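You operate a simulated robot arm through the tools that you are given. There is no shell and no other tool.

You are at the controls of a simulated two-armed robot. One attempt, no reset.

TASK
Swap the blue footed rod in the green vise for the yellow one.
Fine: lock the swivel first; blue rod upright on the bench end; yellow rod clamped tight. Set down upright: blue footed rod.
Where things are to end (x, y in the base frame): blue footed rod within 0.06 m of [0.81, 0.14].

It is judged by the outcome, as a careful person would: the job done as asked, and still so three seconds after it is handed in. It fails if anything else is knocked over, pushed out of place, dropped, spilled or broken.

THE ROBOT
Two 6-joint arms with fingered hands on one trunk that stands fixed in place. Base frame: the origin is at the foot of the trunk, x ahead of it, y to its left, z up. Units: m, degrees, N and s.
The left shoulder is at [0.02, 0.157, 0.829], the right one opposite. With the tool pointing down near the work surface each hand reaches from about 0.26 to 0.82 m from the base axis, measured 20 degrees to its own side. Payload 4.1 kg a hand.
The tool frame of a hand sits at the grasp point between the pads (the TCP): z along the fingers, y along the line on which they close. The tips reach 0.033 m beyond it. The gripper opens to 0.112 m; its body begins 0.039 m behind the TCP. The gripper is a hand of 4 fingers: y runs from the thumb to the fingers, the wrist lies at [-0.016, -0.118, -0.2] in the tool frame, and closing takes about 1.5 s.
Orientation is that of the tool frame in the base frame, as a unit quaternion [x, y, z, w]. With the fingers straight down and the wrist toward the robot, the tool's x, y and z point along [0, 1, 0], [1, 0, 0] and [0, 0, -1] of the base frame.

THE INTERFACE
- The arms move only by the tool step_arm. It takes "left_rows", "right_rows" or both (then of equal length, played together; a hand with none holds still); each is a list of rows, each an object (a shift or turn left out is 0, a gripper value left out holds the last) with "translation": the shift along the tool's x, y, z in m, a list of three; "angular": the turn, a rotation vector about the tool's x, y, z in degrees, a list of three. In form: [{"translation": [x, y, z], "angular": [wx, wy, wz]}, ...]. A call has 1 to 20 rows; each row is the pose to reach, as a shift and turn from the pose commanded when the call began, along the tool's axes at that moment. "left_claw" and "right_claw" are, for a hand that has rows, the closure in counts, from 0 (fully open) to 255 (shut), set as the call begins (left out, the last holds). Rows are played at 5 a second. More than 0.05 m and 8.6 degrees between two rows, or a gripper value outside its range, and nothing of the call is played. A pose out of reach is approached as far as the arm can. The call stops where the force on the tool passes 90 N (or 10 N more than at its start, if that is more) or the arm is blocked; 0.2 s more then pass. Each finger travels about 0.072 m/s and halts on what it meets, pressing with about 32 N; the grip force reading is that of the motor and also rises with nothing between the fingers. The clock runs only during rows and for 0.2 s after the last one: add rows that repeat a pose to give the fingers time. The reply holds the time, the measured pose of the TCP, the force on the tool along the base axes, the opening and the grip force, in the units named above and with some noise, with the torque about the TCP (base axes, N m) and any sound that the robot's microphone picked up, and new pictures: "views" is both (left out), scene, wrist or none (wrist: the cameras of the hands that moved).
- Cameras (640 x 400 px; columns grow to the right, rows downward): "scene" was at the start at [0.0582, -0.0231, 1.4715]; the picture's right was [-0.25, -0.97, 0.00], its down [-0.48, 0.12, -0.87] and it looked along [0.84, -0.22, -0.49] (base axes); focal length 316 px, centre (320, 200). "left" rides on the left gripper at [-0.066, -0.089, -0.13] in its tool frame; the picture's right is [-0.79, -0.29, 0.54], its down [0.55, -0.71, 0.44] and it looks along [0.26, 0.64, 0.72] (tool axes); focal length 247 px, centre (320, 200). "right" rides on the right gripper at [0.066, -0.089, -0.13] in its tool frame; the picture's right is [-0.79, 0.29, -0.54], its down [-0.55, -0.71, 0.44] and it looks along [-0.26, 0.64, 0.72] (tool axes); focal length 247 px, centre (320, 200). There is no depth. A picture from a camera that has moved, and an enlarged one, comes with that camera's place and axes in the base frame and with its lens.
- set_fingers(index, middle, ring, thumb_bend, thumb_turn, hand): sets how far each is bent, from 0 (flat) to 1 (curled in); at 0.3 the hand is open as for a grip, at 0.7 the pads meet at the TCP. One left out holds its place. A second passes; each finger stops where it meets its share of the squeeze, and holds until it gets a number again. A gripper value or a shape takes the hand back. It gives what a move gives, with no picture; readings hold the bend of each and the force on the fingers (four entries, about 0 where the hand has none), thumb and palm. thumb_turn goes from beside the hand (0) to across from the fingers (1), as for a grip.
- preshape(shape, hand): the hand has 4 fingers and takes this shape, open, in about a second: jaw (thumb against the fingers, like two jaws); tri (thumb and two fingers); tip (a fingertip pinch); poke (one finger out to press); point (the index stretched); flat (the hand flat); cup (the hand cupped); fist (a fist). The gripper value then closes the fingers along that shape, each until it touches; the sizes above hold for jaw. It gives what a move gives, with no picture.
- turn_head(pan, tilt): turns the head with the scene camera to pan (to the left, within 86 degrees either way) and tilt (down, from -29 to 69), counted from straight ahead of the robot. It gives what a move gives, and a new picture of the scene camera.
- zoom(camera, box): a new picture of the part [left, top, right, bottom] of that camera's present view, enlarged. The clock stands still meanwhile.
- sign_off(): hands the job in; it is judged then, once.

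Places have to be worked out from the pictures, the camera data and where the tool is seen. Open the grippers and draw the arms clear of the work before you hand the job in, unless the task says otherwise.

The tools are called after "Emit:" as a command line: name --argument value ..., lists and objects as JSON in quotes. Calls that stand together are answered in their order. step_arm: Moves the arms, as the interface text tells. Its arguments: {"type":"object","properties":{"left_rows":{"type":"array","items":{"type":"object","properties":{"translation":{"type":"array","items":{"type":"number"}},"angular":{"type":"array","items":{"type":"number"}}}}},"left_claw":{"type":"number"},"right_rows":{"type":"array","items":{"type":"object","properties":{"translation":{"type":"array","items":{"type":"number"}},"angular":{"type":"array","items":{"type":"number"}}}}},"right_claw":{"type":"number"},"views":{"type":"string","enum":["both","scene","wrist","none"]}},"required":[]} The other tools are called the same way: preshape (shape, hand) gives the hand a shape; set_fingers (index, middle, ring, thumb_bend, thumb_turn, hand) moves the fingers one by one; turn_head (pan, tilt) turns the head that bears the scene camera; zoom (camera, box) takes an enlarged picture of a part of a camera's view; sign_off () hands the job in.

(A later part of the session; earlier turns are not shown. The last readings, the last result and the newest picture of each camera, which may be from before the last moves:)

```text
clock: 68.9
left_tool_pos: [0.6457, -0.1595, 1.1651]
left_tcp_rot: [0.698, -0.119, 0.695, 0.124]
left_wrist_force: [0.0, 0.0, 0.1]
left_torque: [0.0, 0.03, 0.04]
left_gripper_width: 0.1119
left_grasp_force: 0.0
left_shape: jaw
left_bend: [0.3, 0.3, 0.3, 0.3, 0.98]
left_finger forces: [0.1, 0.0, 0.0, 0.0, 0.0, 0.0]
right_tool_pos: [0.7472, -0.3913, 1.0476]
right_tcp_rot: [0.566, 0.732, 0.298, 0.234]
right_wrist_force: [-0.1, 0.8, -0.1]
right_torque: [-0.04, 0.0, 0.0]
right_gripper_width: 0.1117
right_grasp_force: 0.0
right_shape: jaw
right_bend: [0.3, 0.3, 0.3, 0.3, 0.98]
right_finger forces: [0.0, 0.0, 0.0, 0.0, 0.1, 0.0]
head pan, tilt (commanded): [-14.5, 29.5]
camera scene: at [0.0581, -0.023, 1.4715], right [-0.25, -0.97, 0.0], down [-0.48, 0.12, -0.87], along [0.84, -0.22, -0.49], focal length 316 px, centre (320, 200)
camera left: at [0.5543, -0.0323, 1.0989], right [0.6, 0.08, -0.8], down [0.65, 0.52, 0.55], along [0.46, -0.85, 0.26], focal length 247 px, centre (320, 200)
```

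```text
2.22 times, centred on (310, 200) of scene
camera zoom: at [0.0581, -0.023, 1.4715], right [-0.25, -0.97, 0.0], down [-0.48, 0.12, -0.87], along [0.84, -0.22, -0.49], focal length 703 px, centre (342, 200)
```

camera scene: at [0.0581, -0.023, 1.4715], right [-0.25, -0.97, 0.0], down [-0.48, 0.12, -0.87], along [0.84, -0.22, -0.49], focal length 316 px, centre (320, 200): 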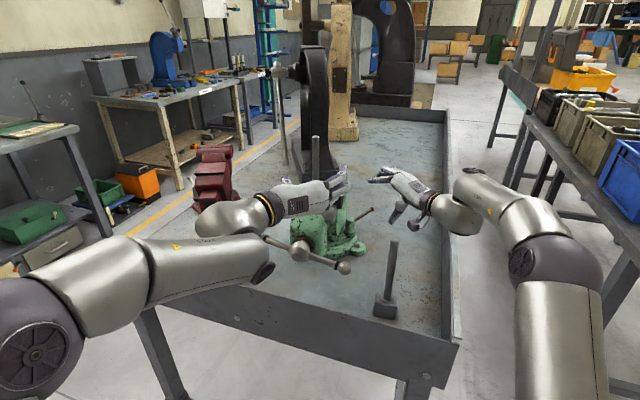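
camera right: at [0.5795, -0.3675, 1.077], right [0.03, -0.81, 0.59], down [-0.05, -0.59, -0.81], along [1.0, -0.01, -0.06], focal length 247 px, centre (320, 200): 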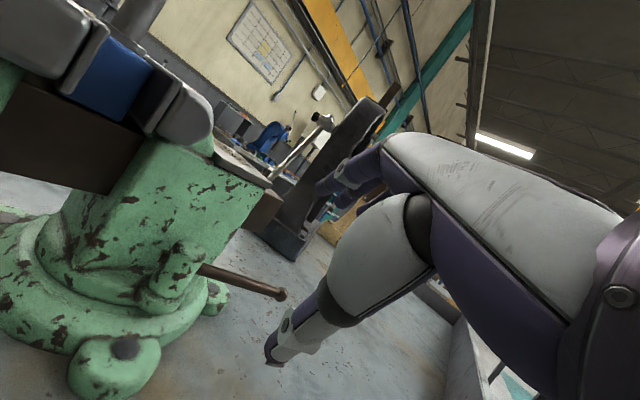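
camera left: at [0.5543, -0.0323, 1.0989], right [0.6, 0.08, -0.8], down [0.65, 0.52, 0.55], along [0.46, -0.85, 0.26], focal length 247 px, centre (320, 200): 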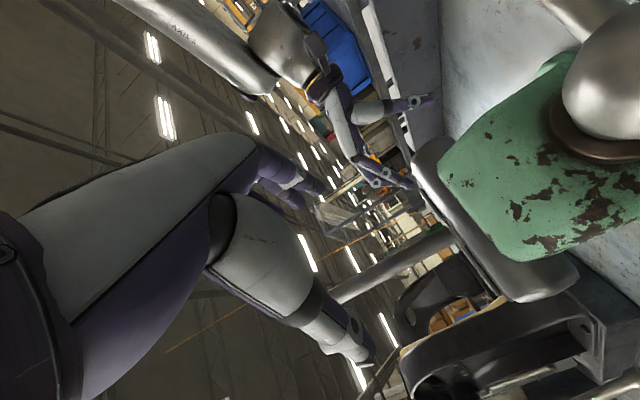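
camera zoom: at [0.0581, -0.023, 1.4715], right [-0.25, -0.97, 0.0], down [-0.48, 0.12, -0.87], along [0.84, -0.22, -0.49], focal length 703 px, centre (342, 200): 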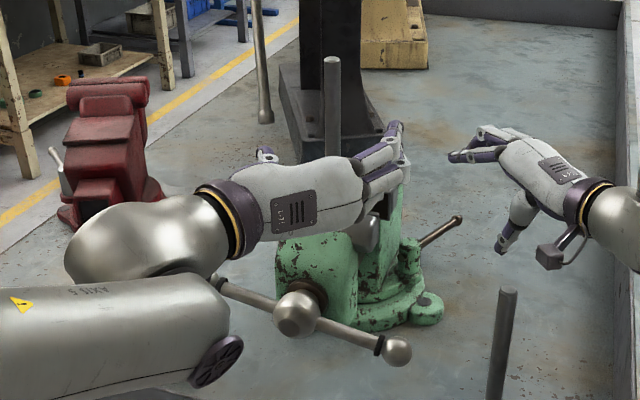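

The rod is about 0.10 m ahead and 5 mm toward the thumb side, inside the open hand. I centre it and advance so the rod sits at the TCP.

Emit:
step_arm --left_rows '[{"translation": [0, -0.003, 0.025]}, {"translation": [0, -0.005, 0.05]}, {"translation": [0, -0.005, 0.07]}, {"translation": [0, -0.005, 0.085]}, {"translation": [0, -0.005, 0.097]}, {"translation": [0, -0.005, 0.097]}]' --left_claw 0 --views "both"

Emit:
zoom --camera "left" --box '[200, 120, 520, 380]'

Emit:
zoom --camera "scene" --box '[250, 110, 390, 250]'

```text
clock: 70.3
left_tool_pos: [0.7401, -0.1873, 1.162]
left_tcp_rot: [0.698, -0.12, 0.695, 0.124]
left_wrist_force: [-1.0, 0.2, 0.1]
left_torque: [0.01, -0.03, 0.01]
left_gripper_width: 0.1119
left_grasp_force: 0.1
left_shape: jaw
left_bend: [0.3, 0.3, 0.3, 0.3, 0.98]
left_finger forces: [0.1, 0.1, 0.0, 0.0, 0.1, 0.0]
right_tool_pos: [0.7463, -0.3896, 1.0479]
right_tcp_rot: [0.566, 0.732, 0.299, 0.233]
right_wrist_force: [-0.3, 0.4, 0.5]
right_torque: [0.01, -0.01, -0.02]
right_gripper_width: 0.1119
right_grasp_force: 0.1
right_shape: jaw
right_bend: [0.3, 0.3, 0.3, 0.3, 0.98]
right_finger forces: [0.0, 0.1, 0.0, 0.0, 0.0, 0.1]
head pan, tilt (commanded): [-14.5, 29.5]
camera scene: at [0.0581, -0.023, 1.4715], right [-0.25, -0.97, 0.0], down [-0.48, 0.12, -0.87], along [0.84, -0.22, -0.49], focal length 316 px, centre (320, 200)
camera left: at [0.6482, -0.059, 1.0966], right [0.6, 0.08, -0.8], down [0.65, 0.52, 0.55], along [0.46, -0.85, 0.26], focal length 247 px, centre (320, 200)
```

scene: 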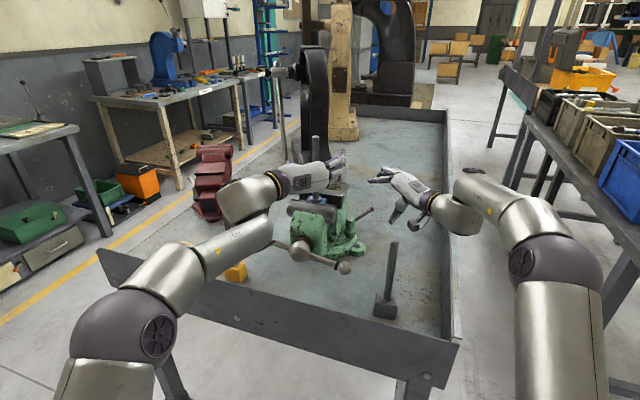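
left: 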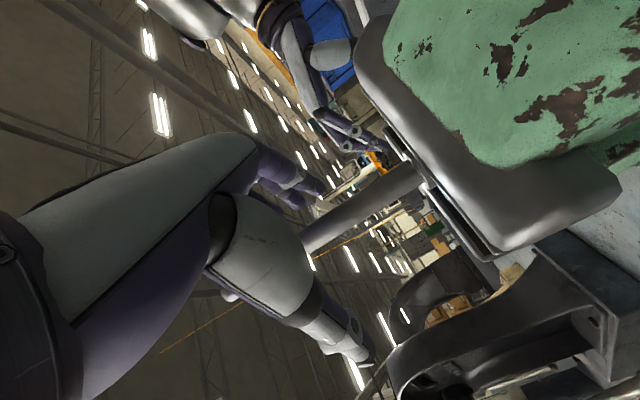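

```text
1.54 times, centred on (360, 250) of left
camera zoom: at [0.6482, -0.059, 1.0966], right [0.6, 0.08, -0.8], down [0.65, 0.52, 0.55], along [0.46, -0.85, 0.26], focal length 380 px, centre (258, 123)
```

zoom: 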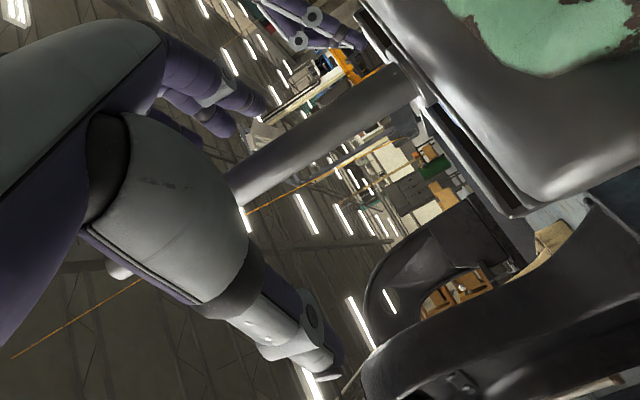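

```text
2.86 times, centred on (320, 180) of scene
camera zoom: at [0.0581, -0.023, 1.4715], right [-0.25, -0.97, 0.0], down [-0.48, 0.12, -0.87], along [0.84, -0.22, -0.49], focal length 904 px, centre (320, 257)
```

zoom: 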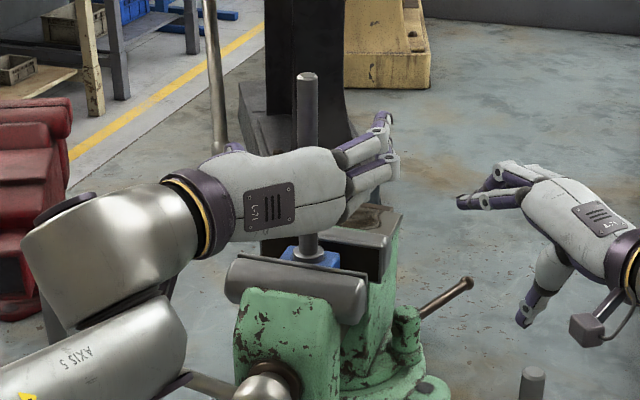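

The rod passes right through the TCP in both views. I close the left hand on it.

Emit:
step_arm --left_rows '[{"translation": [0, 0, 0]}, {"translation": [0, 0, 0]}, {"translation": [0, 0, 0]}, {"translation": [0, 0, 0]}, {"translation": [0, 0, 0]}, {"translation": [0, 0, 0]}, {"translation": [0, 0, 0]}, {"translation": [0, 0, 0]}]' --left_claw 255 --views "both"

Emit:
zoom --camera "scene" --box '[250, 110, 390, 250]'

Emit:
zoom --camera "right" --box '[0, 0, 260, 180]'

```text
clock: 72.1
left_tool_pos: [0.7401, -0.1849, 1.1617]
left_tcp_rot: [0.698, -0.119, 0.695, 0.124]
left_wrist_force: [2.5, -0.6, 0.8]
left_torque: [0.05, -0.03, -0.04]
left_gripper_width: 0.0
left_grasp_force: 32.2
left_shape: jaw
left_bend: [0.71, 0.7, 0.7, 0.71, 1.0]
left_finger forces: [5.7, 0.8, 3.7, 0.0, 10.6, 0.1]
right_tool_pos: [0.746, -0.3888, 1.0476]
right_tcp_rot: [0.565, 0.733, 0.299, 0.233]
right_wrist_force: [-0.7, 0.1, 0.1]
right_torque: [0.0, 0.0, -0.03]
right_gripper_width: 0.1119
right_grasp_force: 0.1
right_shape: jaw
right_bend: [0.3, 0.3, 0.3, 0.3, 0.98]
right_finger forces: [0.1, 0.1, 0.1, 0.1, 0.1, 0.0]
head pan, tilt (commanded): [-14.5, 29.5]
camera scene: at [0.0583, -0.0231, 1.4715], right [-0.25, -0.97, 0.0], down [-0.48, 0.12, -0.87], along [0.84, -0.22, -0.49], focal length 316 px, centre (320, 200)
camera left: at [0.6483, -0.0588, 1.0967], right [0.6, 0.08, -0.8], down [0.65, 0.52, 0.55], along [0.46, -0.85, 0.26], focal length 247 px, centre (320, 200)
```

scene: 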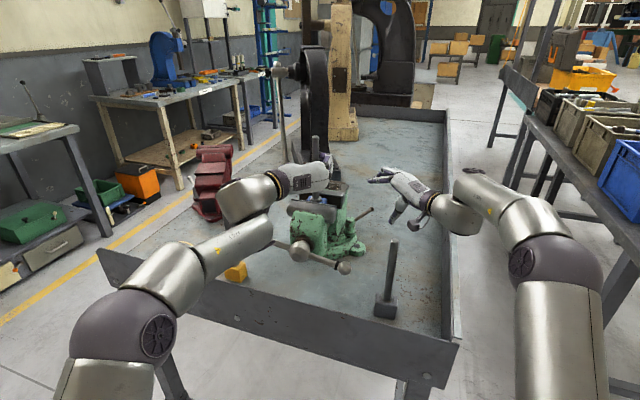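
left: 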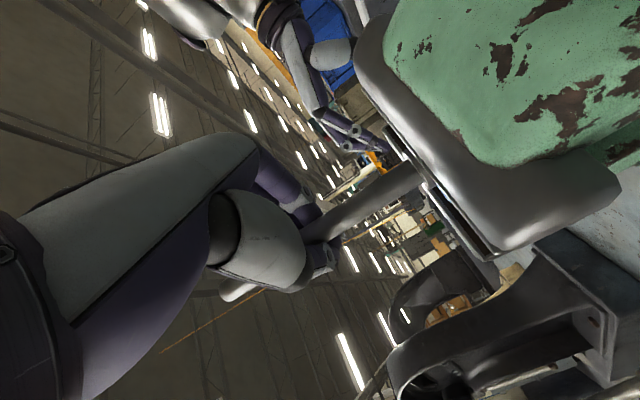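

```text
2.86 times, centred on (320, 180) of scene
camera zoom: at [0.0583, -0.0231, 1.4715], right [-0.25, -0.97, 0.0], down [-0.48, 0.12, -0.87], along [0.84, -0.22, -0.49], focal length 904 px, centre (320, 257)
```

zoom: 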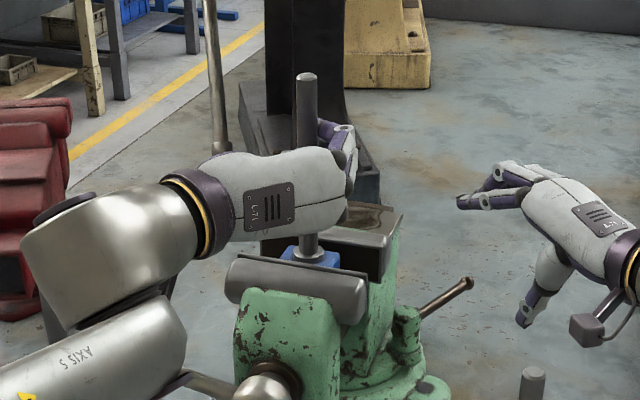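

```text
2.22 times, centred on (130, 90) of right
camera zoom: at [0.5801, -0.3662, 1.0769], right [0.03, -0.81, 0.59], down [-0.05, -0.59, -0.81], along [1.0, -0.01, -0.06], focal length 549 px, centre (742, 444)
```

zoom: 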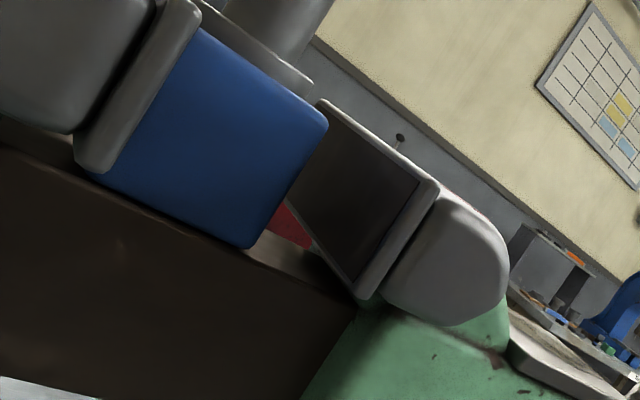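

The pads met with width zero, so the rod sits nearer the palm than the pads. I open, back off 12 mm, and re-grip so the pads bear squarely on it.

Emit:
step_arm --left_rows '[{"translation": [0, 0, 0]}, {"translation": [0, 0, 0]}, {"translation": [0, 0, 0]}, {"translation": [0, 0, 0]}, {"translation": [0, 0, 0]}, {"translation": [0, 0, -0.006]}, {"translation": [0, 0, -0.012]}, {"translation": [0, 0, -0.012]}]' --left_claw 0 --views "both"

Emit:
zoom --camera "scene" --box '[250, 110, 390, 250]'

```text
clock: 73.9
left_tool_pos: [0.7296, -0.1813, 1.1622]
left_tcp_rot: [0.698, -0.12, 0.695, 0.123]
left_wrist_force: [-0.2, -0.3, -0.1]
left_torque: [0.03, 0.01, -0.01]
left_gripper_width: 0.1115
left_grasp_force: 0.1
left_shape: jaw
left_bend: [0.3, 0.3, 0.3, 0.3, 0.98]
left_finger forces: [0.0, 0.0, 0.0, 0.0, 0.0, 0.0]
right_tool_pos: [0.7475, -0.3905, 1.0489]
right_tcp_rot: [0.565, 0.732, 0.299, 0.234]
right_wrist_force: [-0.2, -0.6, 0.3]
right_torque: [-0.02, -0.02, 0.0]
right_gripper_width: 0.1118
right_grasp_force: 0.0
right_shape: jaw
right_bend: [0.3, 0.3, 0.3, 0.3, 0.98]
right_finger forces: [0.0, 0.0, 0.0, 0.0, 0.0, 0.1]
head pan, tilt (commanded): [-14.5, 29.5]
camera scene: at [0.0582, -0.0231, 1.4715], right [-0.25, -0.97, 0.0], down [-0.48, 0.12, -0.87], along [0.84, -0.22, -0.49], focal length 316 px, centre (320, 200)
camera left: at [0.6371, -0.0546, 1.097], right [0.6, 0.08, -0.8], down [0.65, 0.52, 0.55], along [0.46, -0.85, 0.26], focal length 247 px, centre (320, 200)
```

scene: 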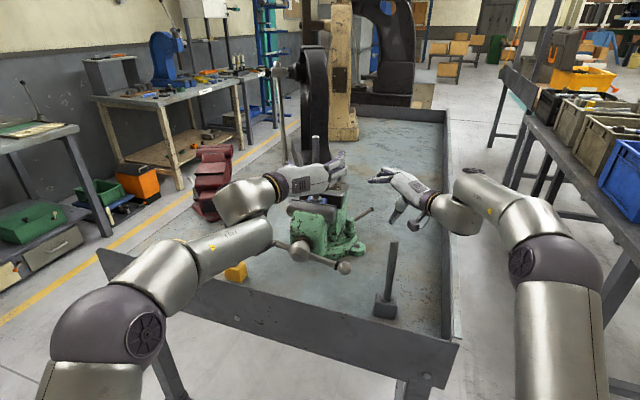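
left: 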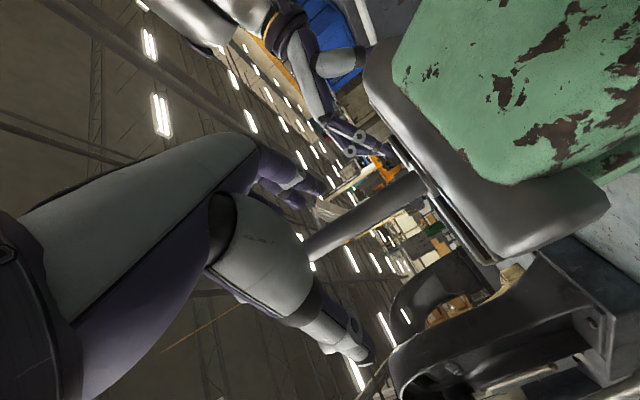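

```text
2.86 times, centred on (320, 180) of scene
camera zoom: at [0.0582, -0.0231, 1.4715], right [-0.25, -0.97, 0.0], down [-0.48, 0.12, -0.87], along [0.84, -0.22, -0.49], focal length 904 px, centre (320, 257)
```

zoom: 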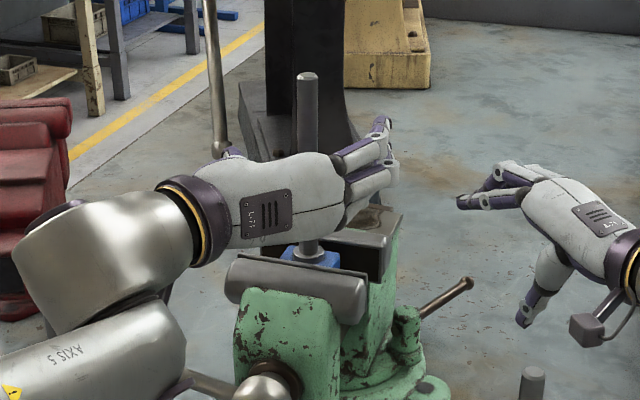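

The rod is still upright. I close again at this position and check the width.

Emit:
step_arm --left_rows '[{"translation": [0, 0, 0]}, {"translation": [0, 0, 0]}, {"translation": [0, 0, 0]}, {"translation": [0, 0, 0]}, {"translation": [0, 0, 0]}, {"translation": [0, 0, 0]}, {"translation": [0, 0, 0]}, {"translation": [0, 0, 0]}]' --left_claw 255 --views "wrist"

Emit:
zoom --camera "scene" --box '[250, 110, 390, 250]'

Emit:
zoom --camera "right" --box '[0, 0, 260, 180]'

```text
clock: 75.7
left_tool_pos: [0.7296, -0.1808, 1.1635]
left_tcp_rot: [0.698, -0.119, 0.695, 0.123]
left_wrist_force: [3.5, 0.5, 2.2]
left_torque: [0.02, -0.05, 0.0]
left_gripper_width: 0.0076
left_grasp_force: 32.2
left_shape: jaw
left_bend: [0.73, 0.72, 0.67, 0.74, 1.0]
left_finger forces: [15.7, 5.4, 2.7, 0.1, 27.1, 0.0]
right_tool_pos: [0.7475, -0.391, 1.0483]
right_tcp_rot: [0.565, 0.732, 0.299, 0.234]
right_wrist_force: [0.0, -0.3, 1.1]
right_torque: [0.04, -0.02, 0.01]
right_gripper_width: 0.1117
right_grasp_force: 0.0
right_shape: jaw
right_bend: [0.3, 0.3, 0.3, 0.3, 0.98]
right_finger forces: [0.1, 0.0, 0.1, 0.0, 0.1, 0.0]
head pan, tilt (commanded): [-14.5, 29.5]
camera left: at [0.6373, -0.0543, 1.0971], right [0.6, 0.08, -0.8], down [0.65, 0.52, 0.55], along [0.46, -0.85, 0.26], focal length 247 px, centre (320, 200)
```

left: 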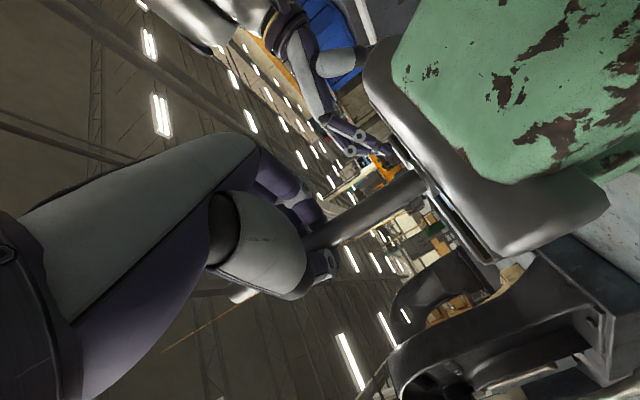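

```text
2.86 times, centred on (320, 180) of scene
camera zoom: at [0.0583, -0.023, 1.4715], right [-0.25, -0.97, 0.0], down [-0.48, 0.12, -0.87], along [0.84, -0.22, -0.49], focal length 904 px, centre (320, 257)
```

zoom: 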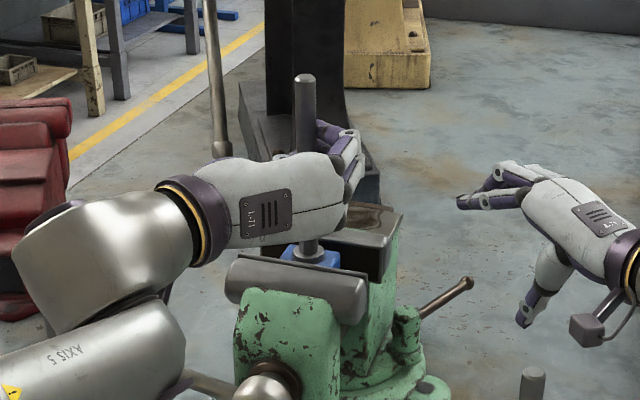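

```text
2.22 times, centred on (130, 90) of right
camera zoom: at [0.5801, -0.3661, 1.0769], right [0.03, -0.81, 0.59], down [-0.05, -0.59, -0.81], along [1.0, -0.01, -0.06], focal length 549 px, centre (742, 444)
```

zoom: 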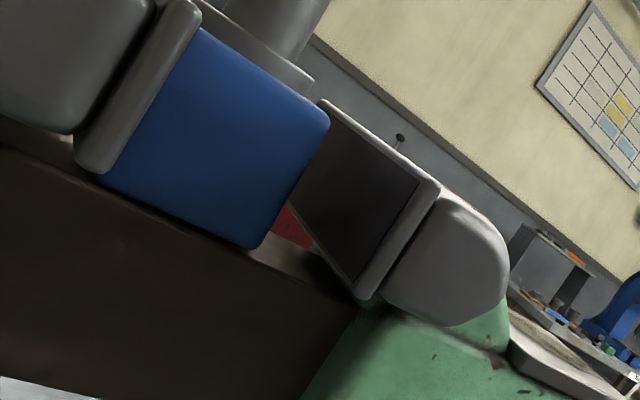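

The grip is now firm: thumb 27 N against the fingers. I lift straight up 20 mm as a test.

Emit:
step_arm --left_rows '[{"translation": [0.005, 0, 0]}, {"translation": [0.01, 0, 0]}, {"translation": [0.015, 0, 0]}, {"translation": [0.02, 0, 0]}, {"translation": [0.02, 0, 0]}]' --left_claw 255 --views "scene"

Emit:
zoom --camera "right" --box '[0, 0, 260, 180]'

Emit:
zoom --camera "scene" --box '[250, 110, 390, 250]'

```text
clock: 76.9
left_tool_pos: [0.7282, -0.1813, 1.181]
left_tcp_rot: [0.698, -0.12, 0.695, 0.124]
left_wrist_force: [0.8, 0.7, -8.3]
left_torque: [0.12, 0.05, 0.03]
left_gripper_width: 0.0091
left_grasp_force: 32.7
left_shape: jaw
left_bend: [0.73, 0.72, 0.71, 0.76, 1.0]
left_finger forces: [16.6, 4.4, 2.9, 0.0, 23.6, 0.0]
right_tool_pos: [0.7474, -0.3905, 1.0471]
right_tcp_rot: [0.565, 0.733, 0.299, 0.233]
right_wrist_force: [0.2, 0.7, 0.4]
right_torque: [0.02, -0.02, 0.01]
right_gripper_width: 0.112
right_grasp_force: 0.1
right_shape: jaw
right_bend: [0.3, 0.3, 0.3, 0.3, 0.98]
right_finger forces: [0.0, 0.0, 0.1, 0.0, 0.0, 0.0]
head pan, tilt (commanded): [-14.5, 29.5]
camera scene: at [0.0584, -0.0231, 1.4714], right [-0.25, -0.97, 0.0], down [-0.48, 0.12, -0.87], along [0.84, -0.22, -0.49], focal length 316 px, centre (320, 200)
```

scene: 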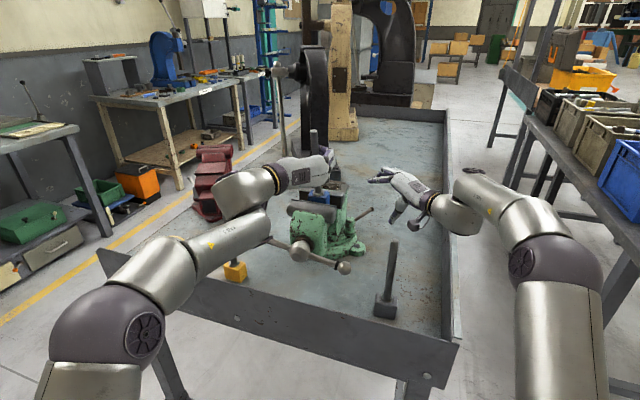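

```text
2.22 times, centred on (130, 90) of right
camera zoom: at [0.5802, -0.3662, 1.0768], right [0.03, -0.81, 0.59], down [-0.05, -0.59, -0.81], along [1.0, -0.01, -0.06], focal length 549 px, centre (742, 444)
```

zoom: 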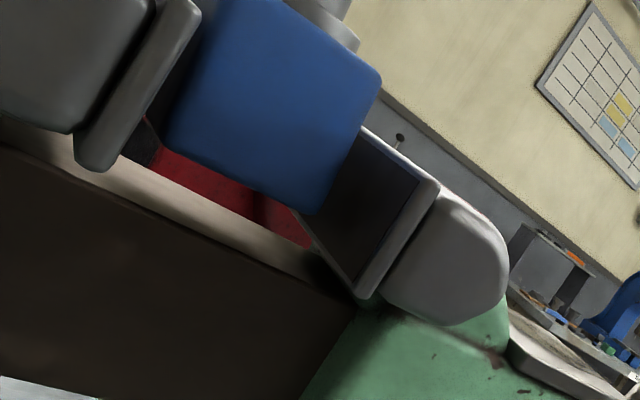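

```text
2.86 times, centred on (320, 180) of scene
camera zoom: at [0.0584, -0.0231, 1.4714], right [-0.25, -0.97, 0.0], down [-0.48, 0.12, -0.87], along [0.84, -0.22, -0.49], focal length 904 px, centre (320, 257)
```

zoom: 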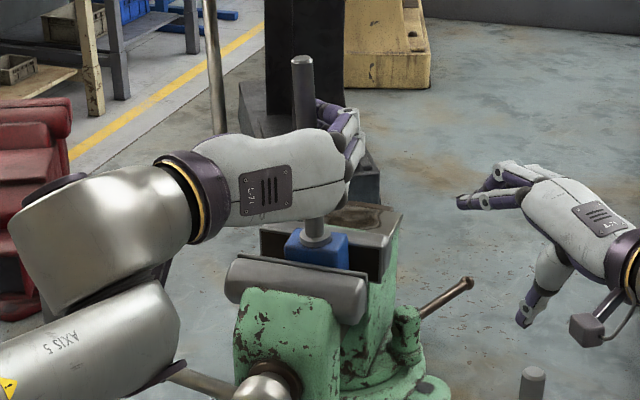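

The block is off the beam with about 8 N of weight on the hand and a few degrees of lean. I lift another 65 mm so the block clears the jaws.

Emit:
step_arm --left_rows '[{"translation": [0.015, 0, 0]}, {"translation": [0.03, 0, 0]}, {"translation": [0.045, 0, 0]}, {"translation": [0.06, 0, 0]}, {"translation": [0.068, 0, 0]}, {"translation": [0.068, 0, 0]}]' --left_claw 255 --views "both"

Emit:
zoom --camera "scene" --box '[240, 90, 400, 250]'

Emit:
zoom --camera "right" --box '[0, 0, 400, 250]'

```text
clock: 78.3
left_tool_pos: [0.729, -0.1811, 1.2486]
left_tcp_rot: [0.699, -0.12, 0.694, 0.123]
left_wrist_force: [0.6, -0.6, -8.5]
left_torque: [0.11, 0.0, 0.0]
left_gripper_width: 0.0087
left_grasp_force: 32.0
left_shape: jaw
left_bend: [0.73, 0.72, 0.71, 0.76, 1.0]
left_finger forces: [16.6, 4.4, 2.7, 0.1, 23.5, 0.0]
right_tool_pos: [0.7467, -0.3904, 1.0481]
right_tcp_rot: [0.565, 0.733, 0.299, 0.233]
right_wrist_force: [-0.7, -1.0, 0.0]
right_torque: [0.02, 0.03, 0.0]
right_gripper_width: 0.1119
right_grasp_force: 0.2
right_shape: jaw
right_bend: [0.3, 0.3, 0.3, 0.3, 0.98]
right_finger forces: [0.0, 0.0, 0.1, 0.1, 0.0, 0.1]
head pan, tilt (commanded): [-14.5, 29.5]
camera scene: at [0.0584, -0.0231, 1.4714], right [-0.25, -0.97, 0.0], down [-0.48, 0.12, -0.87], along [0.84, -0.22, -0.49], focal length 316 px, centre (320, 200)
camera left: at [0.6364, -0.0543, 1.1838], right [0.6, 0.08, -0.8], down [0.65, 0.52, 0.55], along [0.46, -0.85, 0.26], focal length 247 px, centre (320, 200)
```

scene: 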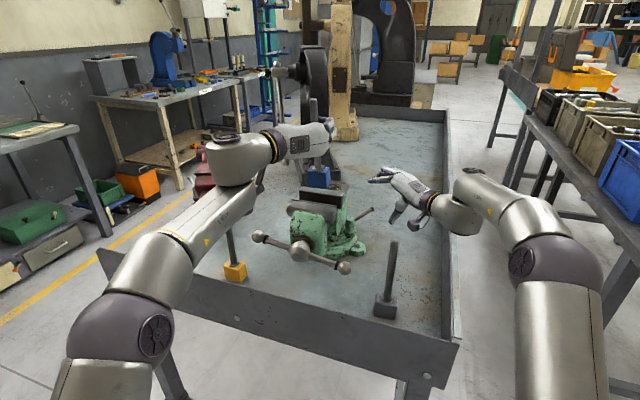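
left: 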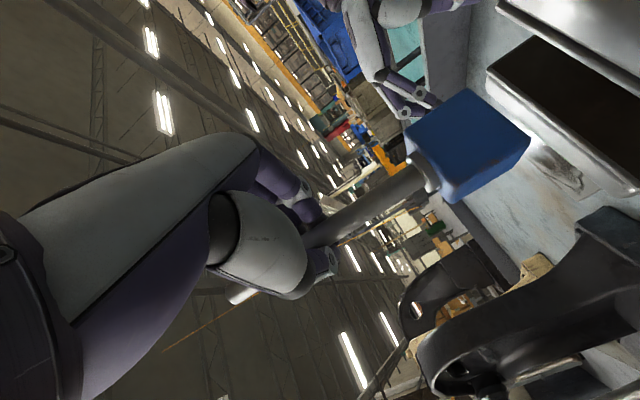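

```text
2.50 times, centred on (320, 170) of scene
camera zoom: at [0.0584, -0.0231, 1.4714], right [-0.25, -0.97, 0.0], down [-0.48, 0.12, -0.87], along [0.84, -0.22, -0.49], focal length 791 px, centre (320, 275)
```

zoom: 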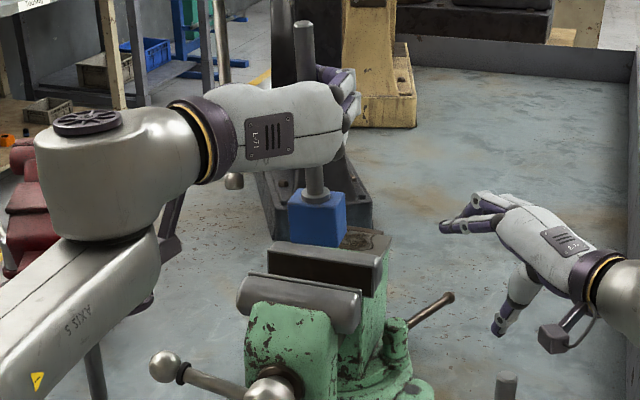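

```text
1.60 times, centred on (200, 125) of right
camera zoom: at [0.5802, -0.3662, 1.0769], right [0.03, -0.81, 0.59], down [-0.05, -0.59, -0.81], along [1.0, -0.01, -0.06], focal length 395 px, centre (512, 320)
```

zoom: 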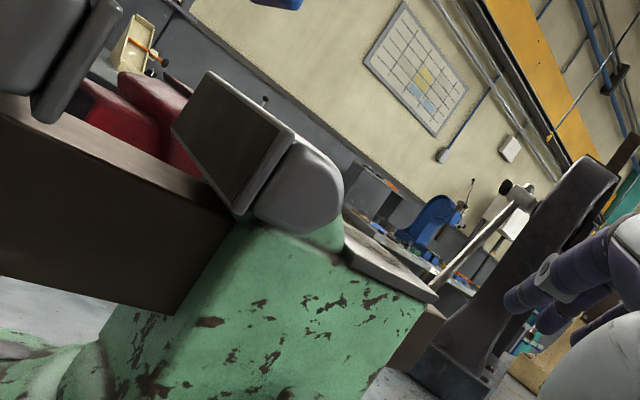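

The blue rod is clear of the jaws. I carry it left at this height to above the target.

Emit:
step_arm --left_rows '[{"translation": [0, -0.02, -0.003]}, {"translation": [0, -0.045, -0.006]}, {"translation": [0, -0.075, -0.0105]}, {"translation": [0, -0.105, -0.015]}, {"translation": [0, -0.135, -0.019]}, {"translation": [0, -0.165, -0.0235]}, {"translation": [0, -0.195, -0.0275]}, {"translation": [0, -0.225, -0.032]}, {"translation": [0, -0.255, -0.036]}, {"translation": [0, -0.285, -0.0405]}, {"translation": [0, -0.312, -0.0445]}, {"translation": [0, -0.3344, -0.0475]}, {"translation": [0, -0.3344, -0.0475]}]' --left_claw 255 --views "both"

Emit:
zoom --camera "scene" --box '[140, 90, 320, 290]'

```text
clock: 81.1
left_tool_pos: [0.7752, 0.14, 1.2288]
left_tcp_rot: [0.698, -0.119, 0.695, 0.124]
left_wrist_force: [0.2, 0.4, -8.5]
left_torque: [0.19, 0.08, 0.04]
left_gripper_width: 0.0083
left_grasp_force: 32.5
left_shape: jaw
left_bend: [0.74, 0.73, 0.7, 0.76, 1.0]
left_finger forces: [9.8, 4.3, 3.7, 0.0, 24.6, 0.1]
left hand out of reach, approached as far as the arm can: row 9, 10, 11, 12, 13
right_tool_pos: [0.7465, -0.3903, 1.048]
right_tcp_rot: [0.564, 0.733, 0.299, 0.233]
right_wrist_force: [-0.5, 0.3, -1.0]
right_torque: [-0.03, -0.01, -0.03]
right_gripper_width: 0.1118
right_grasp_force: 0.0
right_shape: jaw
right_bend: [0.3, 0.3, 0.3, 0.3, 0.98]
right_finger forces: [0.0, 0.0, 0.0, 0.0, 0.0, 0.0]
head pan, tilt (commanded): [-14.5, 29.5]
camera scene: at [0.0584, -0.023, 1.4714], right [-0.25, -0.97, 0.0], down [-0.48, 0.12, -0.87], along [0.84, -0.22, -0.49], focal length 316 px, centre (320, 200)
camera left: at [0.6834, 0.2673, 1.1634], right [0.6, 0.08, -0.8], down [0.65, 0.52, 0.55], along [0.46, -0.85, 0.26], focal length 247 px, centre (320, 200)
```

scene: 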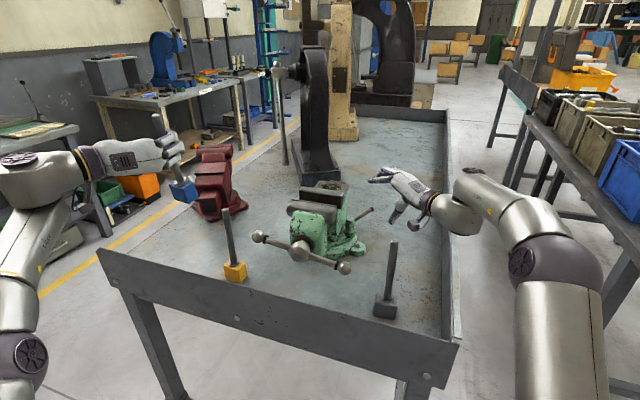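
left: 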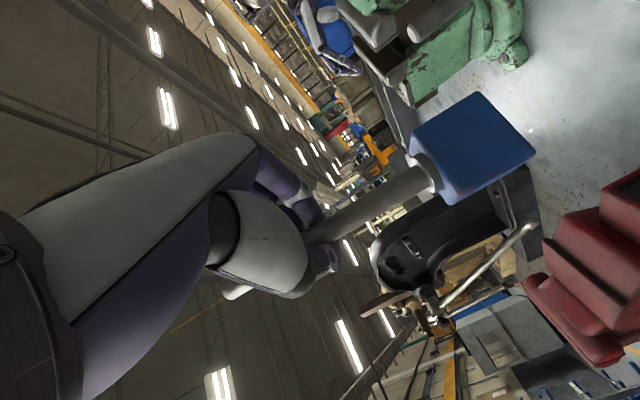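

```text
2.00 times, centred on (230, 190) of scene
camera zoom: at [0.0584, -0.023, 1.4714], right [-0.25, -0.97, 0.0], down [-0.48, 0.12, -0.87], along [0.84, -0.22, -0.49], focal length 633 px, centre (500, 220)
```

zoom: 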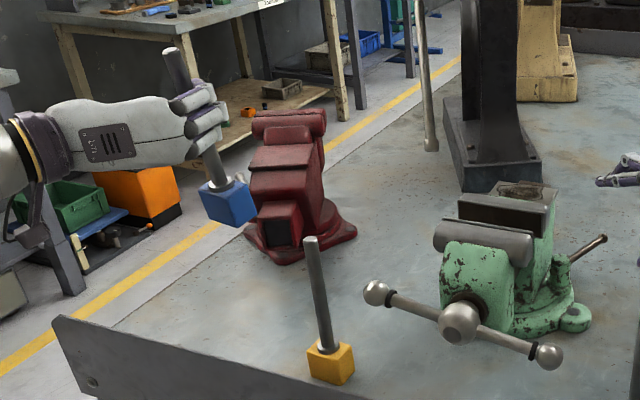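

The blue rod is near the target but leaning about 9° to the left in the grip. I rotate the hand 9° the other way to stand it upright, and descend to just above the bench.

Emit:
step_arm --left_rows '[{"translation": [-0.02, -0.002, 0.004], "angular": [0, 0, 2]}, {"translation": [-0.05, -0.004, 0.008], "angular": [0, 0, 4]}, {"translation": [-0.08, -0.006, 0.012], "angular": [0, 0, 6]}, {"translation": [-0.11, -0.008, 0.016], "angular": [0, 0, 8]}, {"translation": [-0.14, -0.01, 0.02], "angular": [0, 0, 9]}, {"translation": [-0.16, -0.0119, 0.0244], "angular": [0, 0, 9]}, {"translation": [-0.16, -0.0119, 0.0244], "angular": [0, 0, 9]}]' --left_claw 255 --views "both"

Emit:
zoom --camera "scene" --box '[120, 130, 290, 320]'

```text
clock: 82.7
left_tool_pos: [0.8067, 0.1442, 1.0708]
left_tcp_rot: [0.686, -0.174, 0.703, 0.07]
left_wrist_force: [1.1, 0.5, -8.1]
left_torque: [0.01, 0.09, 0.01]
left_gripper_width: 0.0087
left_grasp_force: 32.0
left_shape: jaw
left_bend: [0.74, 0.73, 0.7, 0.77, 1.0]
left_finger forces: [13.4, 3.2, 1.9, 0.1, 23.4, 0.1]
left hand out of reach, approached as far as the arm can: row 4, 5, 6, 7
right_tool_pos: [0.747, -0.3905, 1.0488]
right_tcp_rot: [0.565, 0.732, 0.299, 0.234]
right_wrist_force: [-0.8, -0.1, 0.2]
right_torque: [-0.01, 0.03, 0.0]
right_gripper_width: 0.1121
right_grasp_force: 0.1
right_shape: jaw
right_bend: [0.3, 0.3, 0.3, 0.3, 0.98]
right_finger forces: [0.0, 0.0, 0.0, 0.0, 0.0, 0.1]
head pan, tilt (commanded): [-14.5, 29.5]
camera scene: at [0.0584, -0.023, 1.4714], right [-0.25, -0.97, 0.0], down [-0.48, 0.12, -0.87], along [0.84, -0.22, -0.49], focal length 316 px, centre (320, 200)
camera left: at [0.7189, 0.2796, 1.0206], right [0.64, 0.2, -0.74], down [0.62, 0.43, 0.65], along [0.45, -0.88, 0.16], focal length 247 px, centre (320, 200)
```

scene: 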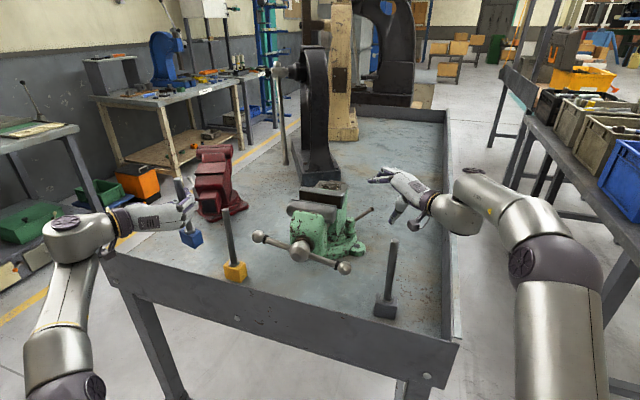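
left: 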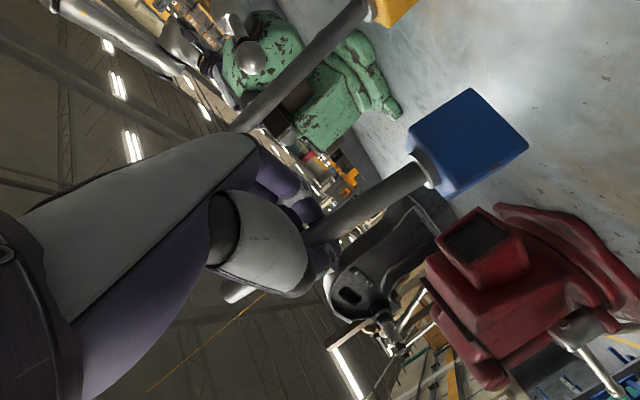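

```text
2.11 times, centred on (205, 225) of scene
camera zoom: at [0.0584, -0.023, 1.4714], right [-0.25, -0.97, 0.0], down [-0.48, 0.12, -0.87], along [0.84, -0.22, -0.49], focal length 666 px, centre (562, 147)
```

zoom: 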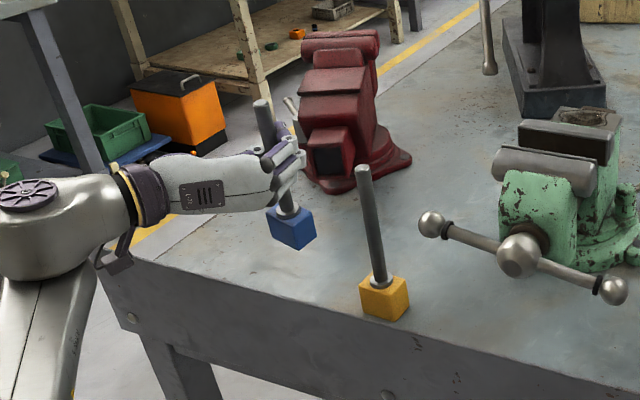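

The lateral lean is corrected, but comparing with the yellow rod, the blue rod still tips about 6° toward the robot. I pitch the hand 6° to fix that and lower to about 20 mm above the bench.

Emit:
step_arm --left_rows '[{"translation": [-0.01, 0.003, 0.001], "angular": [0, -2, 0]}, {"translation": [-0.02, 0.005, 0.002], "angular": [0, -4, 0]}, {"translation": [-0.034, 0.008, 0.0035], "angular": [0, -6, 0]}, {"translation": [-0.0489, 0.0112, 0.0046], "angular": [0, -6, 0]}, {"translation": [-0.0489, 0.0112, 0.0046], "angular": [0, -6, 0]}]' --left_claw 255 --views "both"

Emit:
zoom --camera "scene" --box '[120, 130, 290, 320]'

```text
clock: 83.9
left_tool_pos: [0.8128, 0.1388, 1.0215]
left_tcp_rot: [0.722, -0.178, 0.666, 0.06]
left_wrist_force: [0.6, 0.4, -7.9]
left_torque: [-0.04, 0.08, 0.02]
left_gripper_width: 0.0084
left_grasp_force: 32.0
left_shape: jaw
left_bend: [0.74, 0.73, 0.7, 0.77, 1.0]
left_finger forces: [13.4, 3.1, 1.5, 0.2, 23.4, 0.1]
right_tool_pos: [0.7472, -0.39, 1.0473]
right_tcp_rot: [0.565, 0.733, 0.299, 0.233]
right_wrist_force: [-0.1, 0.6, 0.0]
right_torque: [0.01, 0.0, 0.02]
right_gripper_width: 0.1118
right_grasp_force: 0.0
right_shape: jaw
right_bend: [0.3, 0.3, 0.3, 0.3, 0.98]
right_finger forces: [0.0, 0.0, 0.0, 0.0, 0.0, 0.0]
head pan, tilt (commanded): [-14.5, 29.5]
camera scene: at [0.0584, -0.023, 1.4714], right [-0.25, -0.97, 0.0], down [-0.48, 0.12, -0.87], along [0.84, -0.22, -0.49], focal length 316 px, centre (320, 200)
camera left: at [0.7172, 0.2747, 0.9842], right [0.56, 0.23, -0.79], down [0.68, 0.42, 0.6], along [0.48, -0.88, 0.08], focal length 247 px, centre (320, 200)
```

scene: 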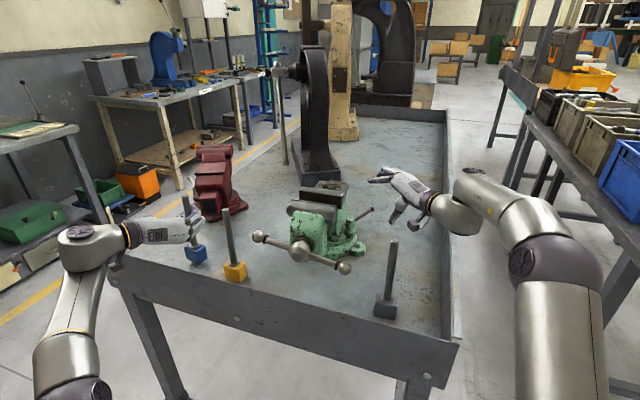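
left: 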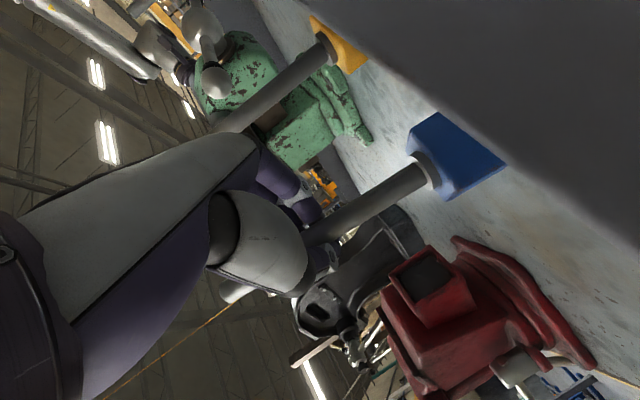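

```text
2.11 times, centred on (205, 225) of scene
camera zoom: at [0.0584, -0.023, 1.4714], right [-0.25, -0.97, 0.0], down [-0.48, 0.12, -0.87], along [0.84, -0.22, -0.49], focal length 666 px, centre (562, 147)
```

zoom: 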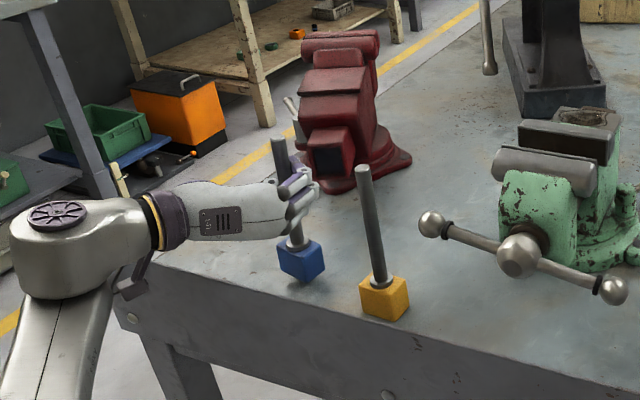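

The blue rod now looks upright. The front apron of the bench seems to rise above the bench top, so before lowering further I check the clearance under the hand at the lip.

Emit:
zoom --camera "scene" --box '[80, 190, 260, 310]'

Emit:
zoom --camera "scene" --box '[330, 250, 480, 390]'

Emit:
zoom --camera "left" --box '[200, 0, 640, 260]'

```text
3.33 times, centred on (170, 250) of scene
camera zoom: at [0.0584, -0.023, 1.4714], right [-0.25, -0.97, 0.0], down [-0.48, 0.12, -0.87], along [0.84, -0.22, -0.49], focal length 1054 px, centre (820, 33)
```

zoom: 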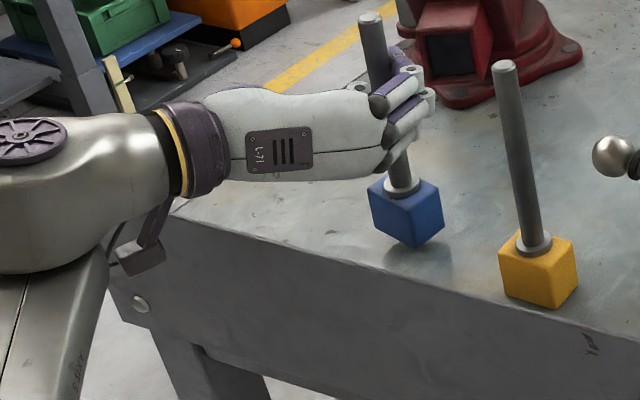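

```text
2.86 times, centred on (405, 320) of scene
camera zoom: at [0.0584, -0.023, 1.4714], right [-0.25, -0.97, 0.0], down [-0.48, 0.12, -0.87], along [0.84, -0.22, -0.49], focal length 904 px, centre (77, -143)
```

zoom: 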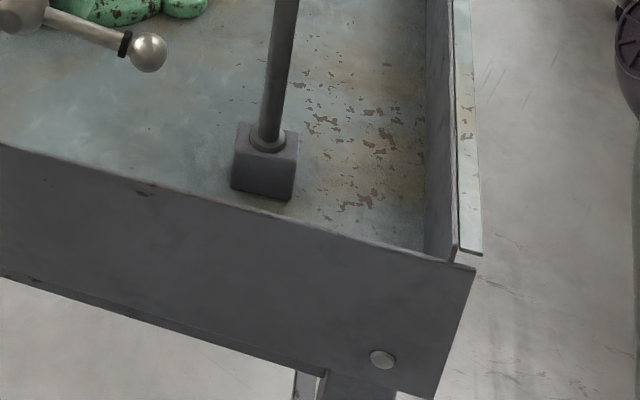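

```text
1.45 times, centred on (420, 130) of left
camera zoom: at [0.7172, 0.2747, 0.9842], right [0.56, 0.23, -0.79], down [0.68, 0.42, 0.6], along [0.48, -0.88, 0.08], focal length 359 px, centre (174, 302)
```

zoom: 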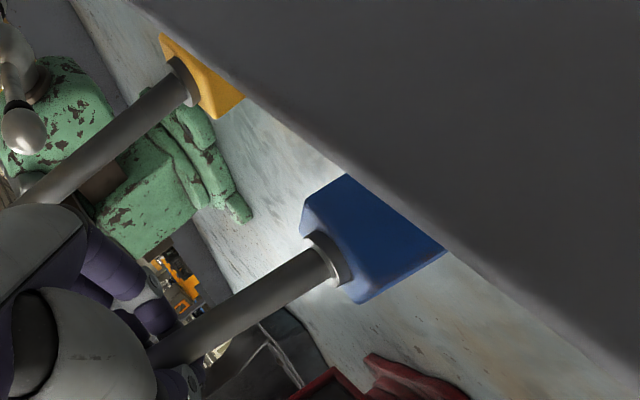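

The walls rise about 0.10 m above the bench, to about z 0.965, so the palm has roughly 1–2 cm to spare over the lip. The block is at about [0.814, 0.137], 2 cm above the surface. I lower it in small steps, watching the weight reading.

Emit:
step_arm --left_rows '[{"translation": [-0.0039, 0.0006, 0.0004]}, {"translation": [-0.0079, 0.0012, 0.0008]}, {"translation": [-0.0118, 0.0018, 0.0013]}, {"translation": [-0.0118, 0.0018, 0.0013]}]' --left_claw 255 --views "wrist"

Emit:
zoom --camera "scene" --box '[120, 190, 260, 300]'

```text
clock: 84.9
left_tool_pos: [0.8126, 0.139, 1.0118]
left_tcp_rot: [0.721, -0.178, 0.666, 0.061]
left_wrist_force: [0.7, -0.4, -1.0]
left_torque: [-0.06, 0.03, -0.01]
left_gripper_width: 0.0085
left_grasp_force: 32.7
left_shape: jaw
left_bend: [0.74, 0.73, 0.7, 0.77, 1.0]
left_finger forces: [13.4, 3.2, 1.6, 0.1, 23.9, 0.0]
left hand out of reach, approached as far as the arm can: row 2, 3, 4
right_tool_pos: [0.7475, -0.3893, 1.0475]
right_tcp_rot: [0.565, 0.733, 0.3, 0.233]
right_wrist_force: [-0.2, 0.1, -0.2]
right_torque: [-0.01, 0.0, 0.02]
right_gripper_width: 0.1119
right_grasp_force: 0.0
right_shape: jaw
right_bend: [0.3, 0.3, 0.3, 0.3, 0.98]
right_finger forces: [0.0, 0.0, 0.0, 0.0, 0.1, 0.0]
head pan, tilt (commanded): [-14.5, 29.5]
camera left: at [0.7188, 0.2747, 0.9738], right [0.56, 0.23, -0.79], down [0.68, 0.42, 0.6], along [0.47, -0.88, 0.08], focal length 247 px, centre (320, 200)
```

left: 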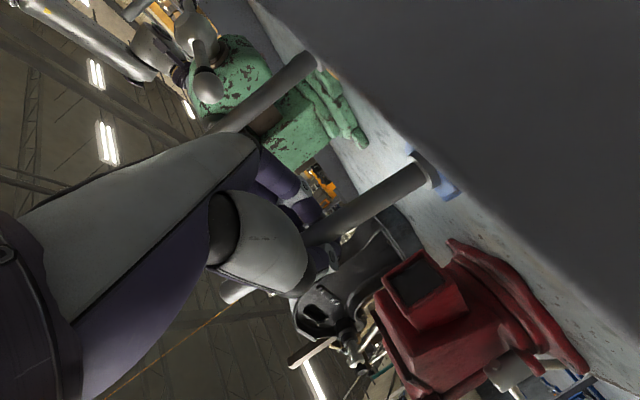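

```text
3.64 times, centred on (190, 245) of scene
camera zoom: at [0.0582, -0.0231, 1.4715], right [-0.25, -0.97, 0.0], down [-0.48, 0.12, -0.87], along [0.84, -0.22, -0.49], focal length 1150 px, centre (793, 36)
```

zoom: 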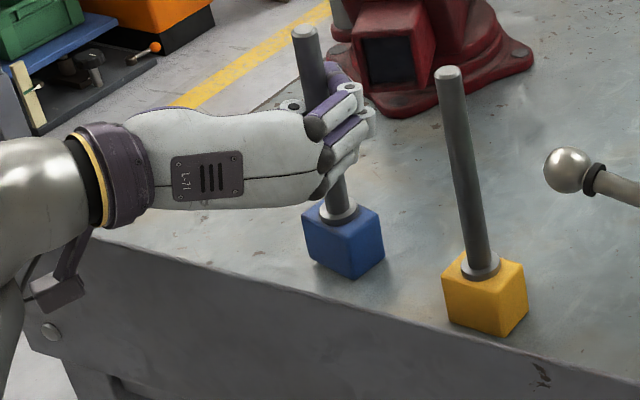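

Most of the weight has transferred and the block's shadow is tight under it, so it is touching down. I lower a few millimetres more to seat it.

Emit:
step_arm --left_rows '[{"translation": [-0.002, 0.0003, 0.0002]}, {"translation": [-0.004, 0.0006, 0.0004]}, {"translation": [-0.004, 0.0006, 0.0004]}]' --left_claw 255 --views "none"

Emit:
zoom --camera "scene" --box '[150, 190, 260, 290]'

```text
clock: 85.7
left_tool_pos: [0.8147, 0.1397, 1.0088]
left_tcp_rot: [0.72, -0.178, 0.668, 0.059]
left_wrist_force: [5.0, -0.9, 20.2]
left_torque: [-0.31, -0.06, 0.04]
left_gripper_width: 0.0083
left_grasp_force: 31.5
left_shape: jaw
left_bend: [0.74, 0.73, 0.7, 0.76, 1.0]
left_finger forces: [21.5, 4.8, 1.7, 0.0, 26.7, 0.1]
right_tool_pos: [0.7465, -0.3902, 1.0486]
right_tcp_rot: [0.565, 0.732, 0.3, 0.234]
right_wrist_force: [0.9, 0.8, -0.3]
right_torque: [-0.04, -0.01, -0.01]
right_gripper_width: 0.1114
right_grasp_force: 0.1
right_shape: jaw
right_bend: [0.3, 0.3, 0.3, 0.3, 0.98]
right_finger forces: [0.0, 0.0, 0.1, 0.0, 0.0, 0.0]
head pan, tilt (commanded): [-14.5, 29.5]
```

```text
4.00 times, centred on (205, 240) of scene
camera zoom: at [0.0576, -0.0232, 1.4715], right [-0.25, -0.97, 0.0], down [-0.48, 0.12, -0.87], along [0.84, -0.22, -0.49], focal length 1265 px, centre (780, 40)
```

zoom: 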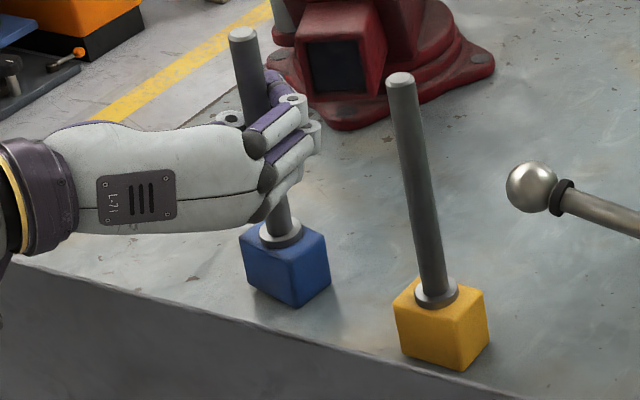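

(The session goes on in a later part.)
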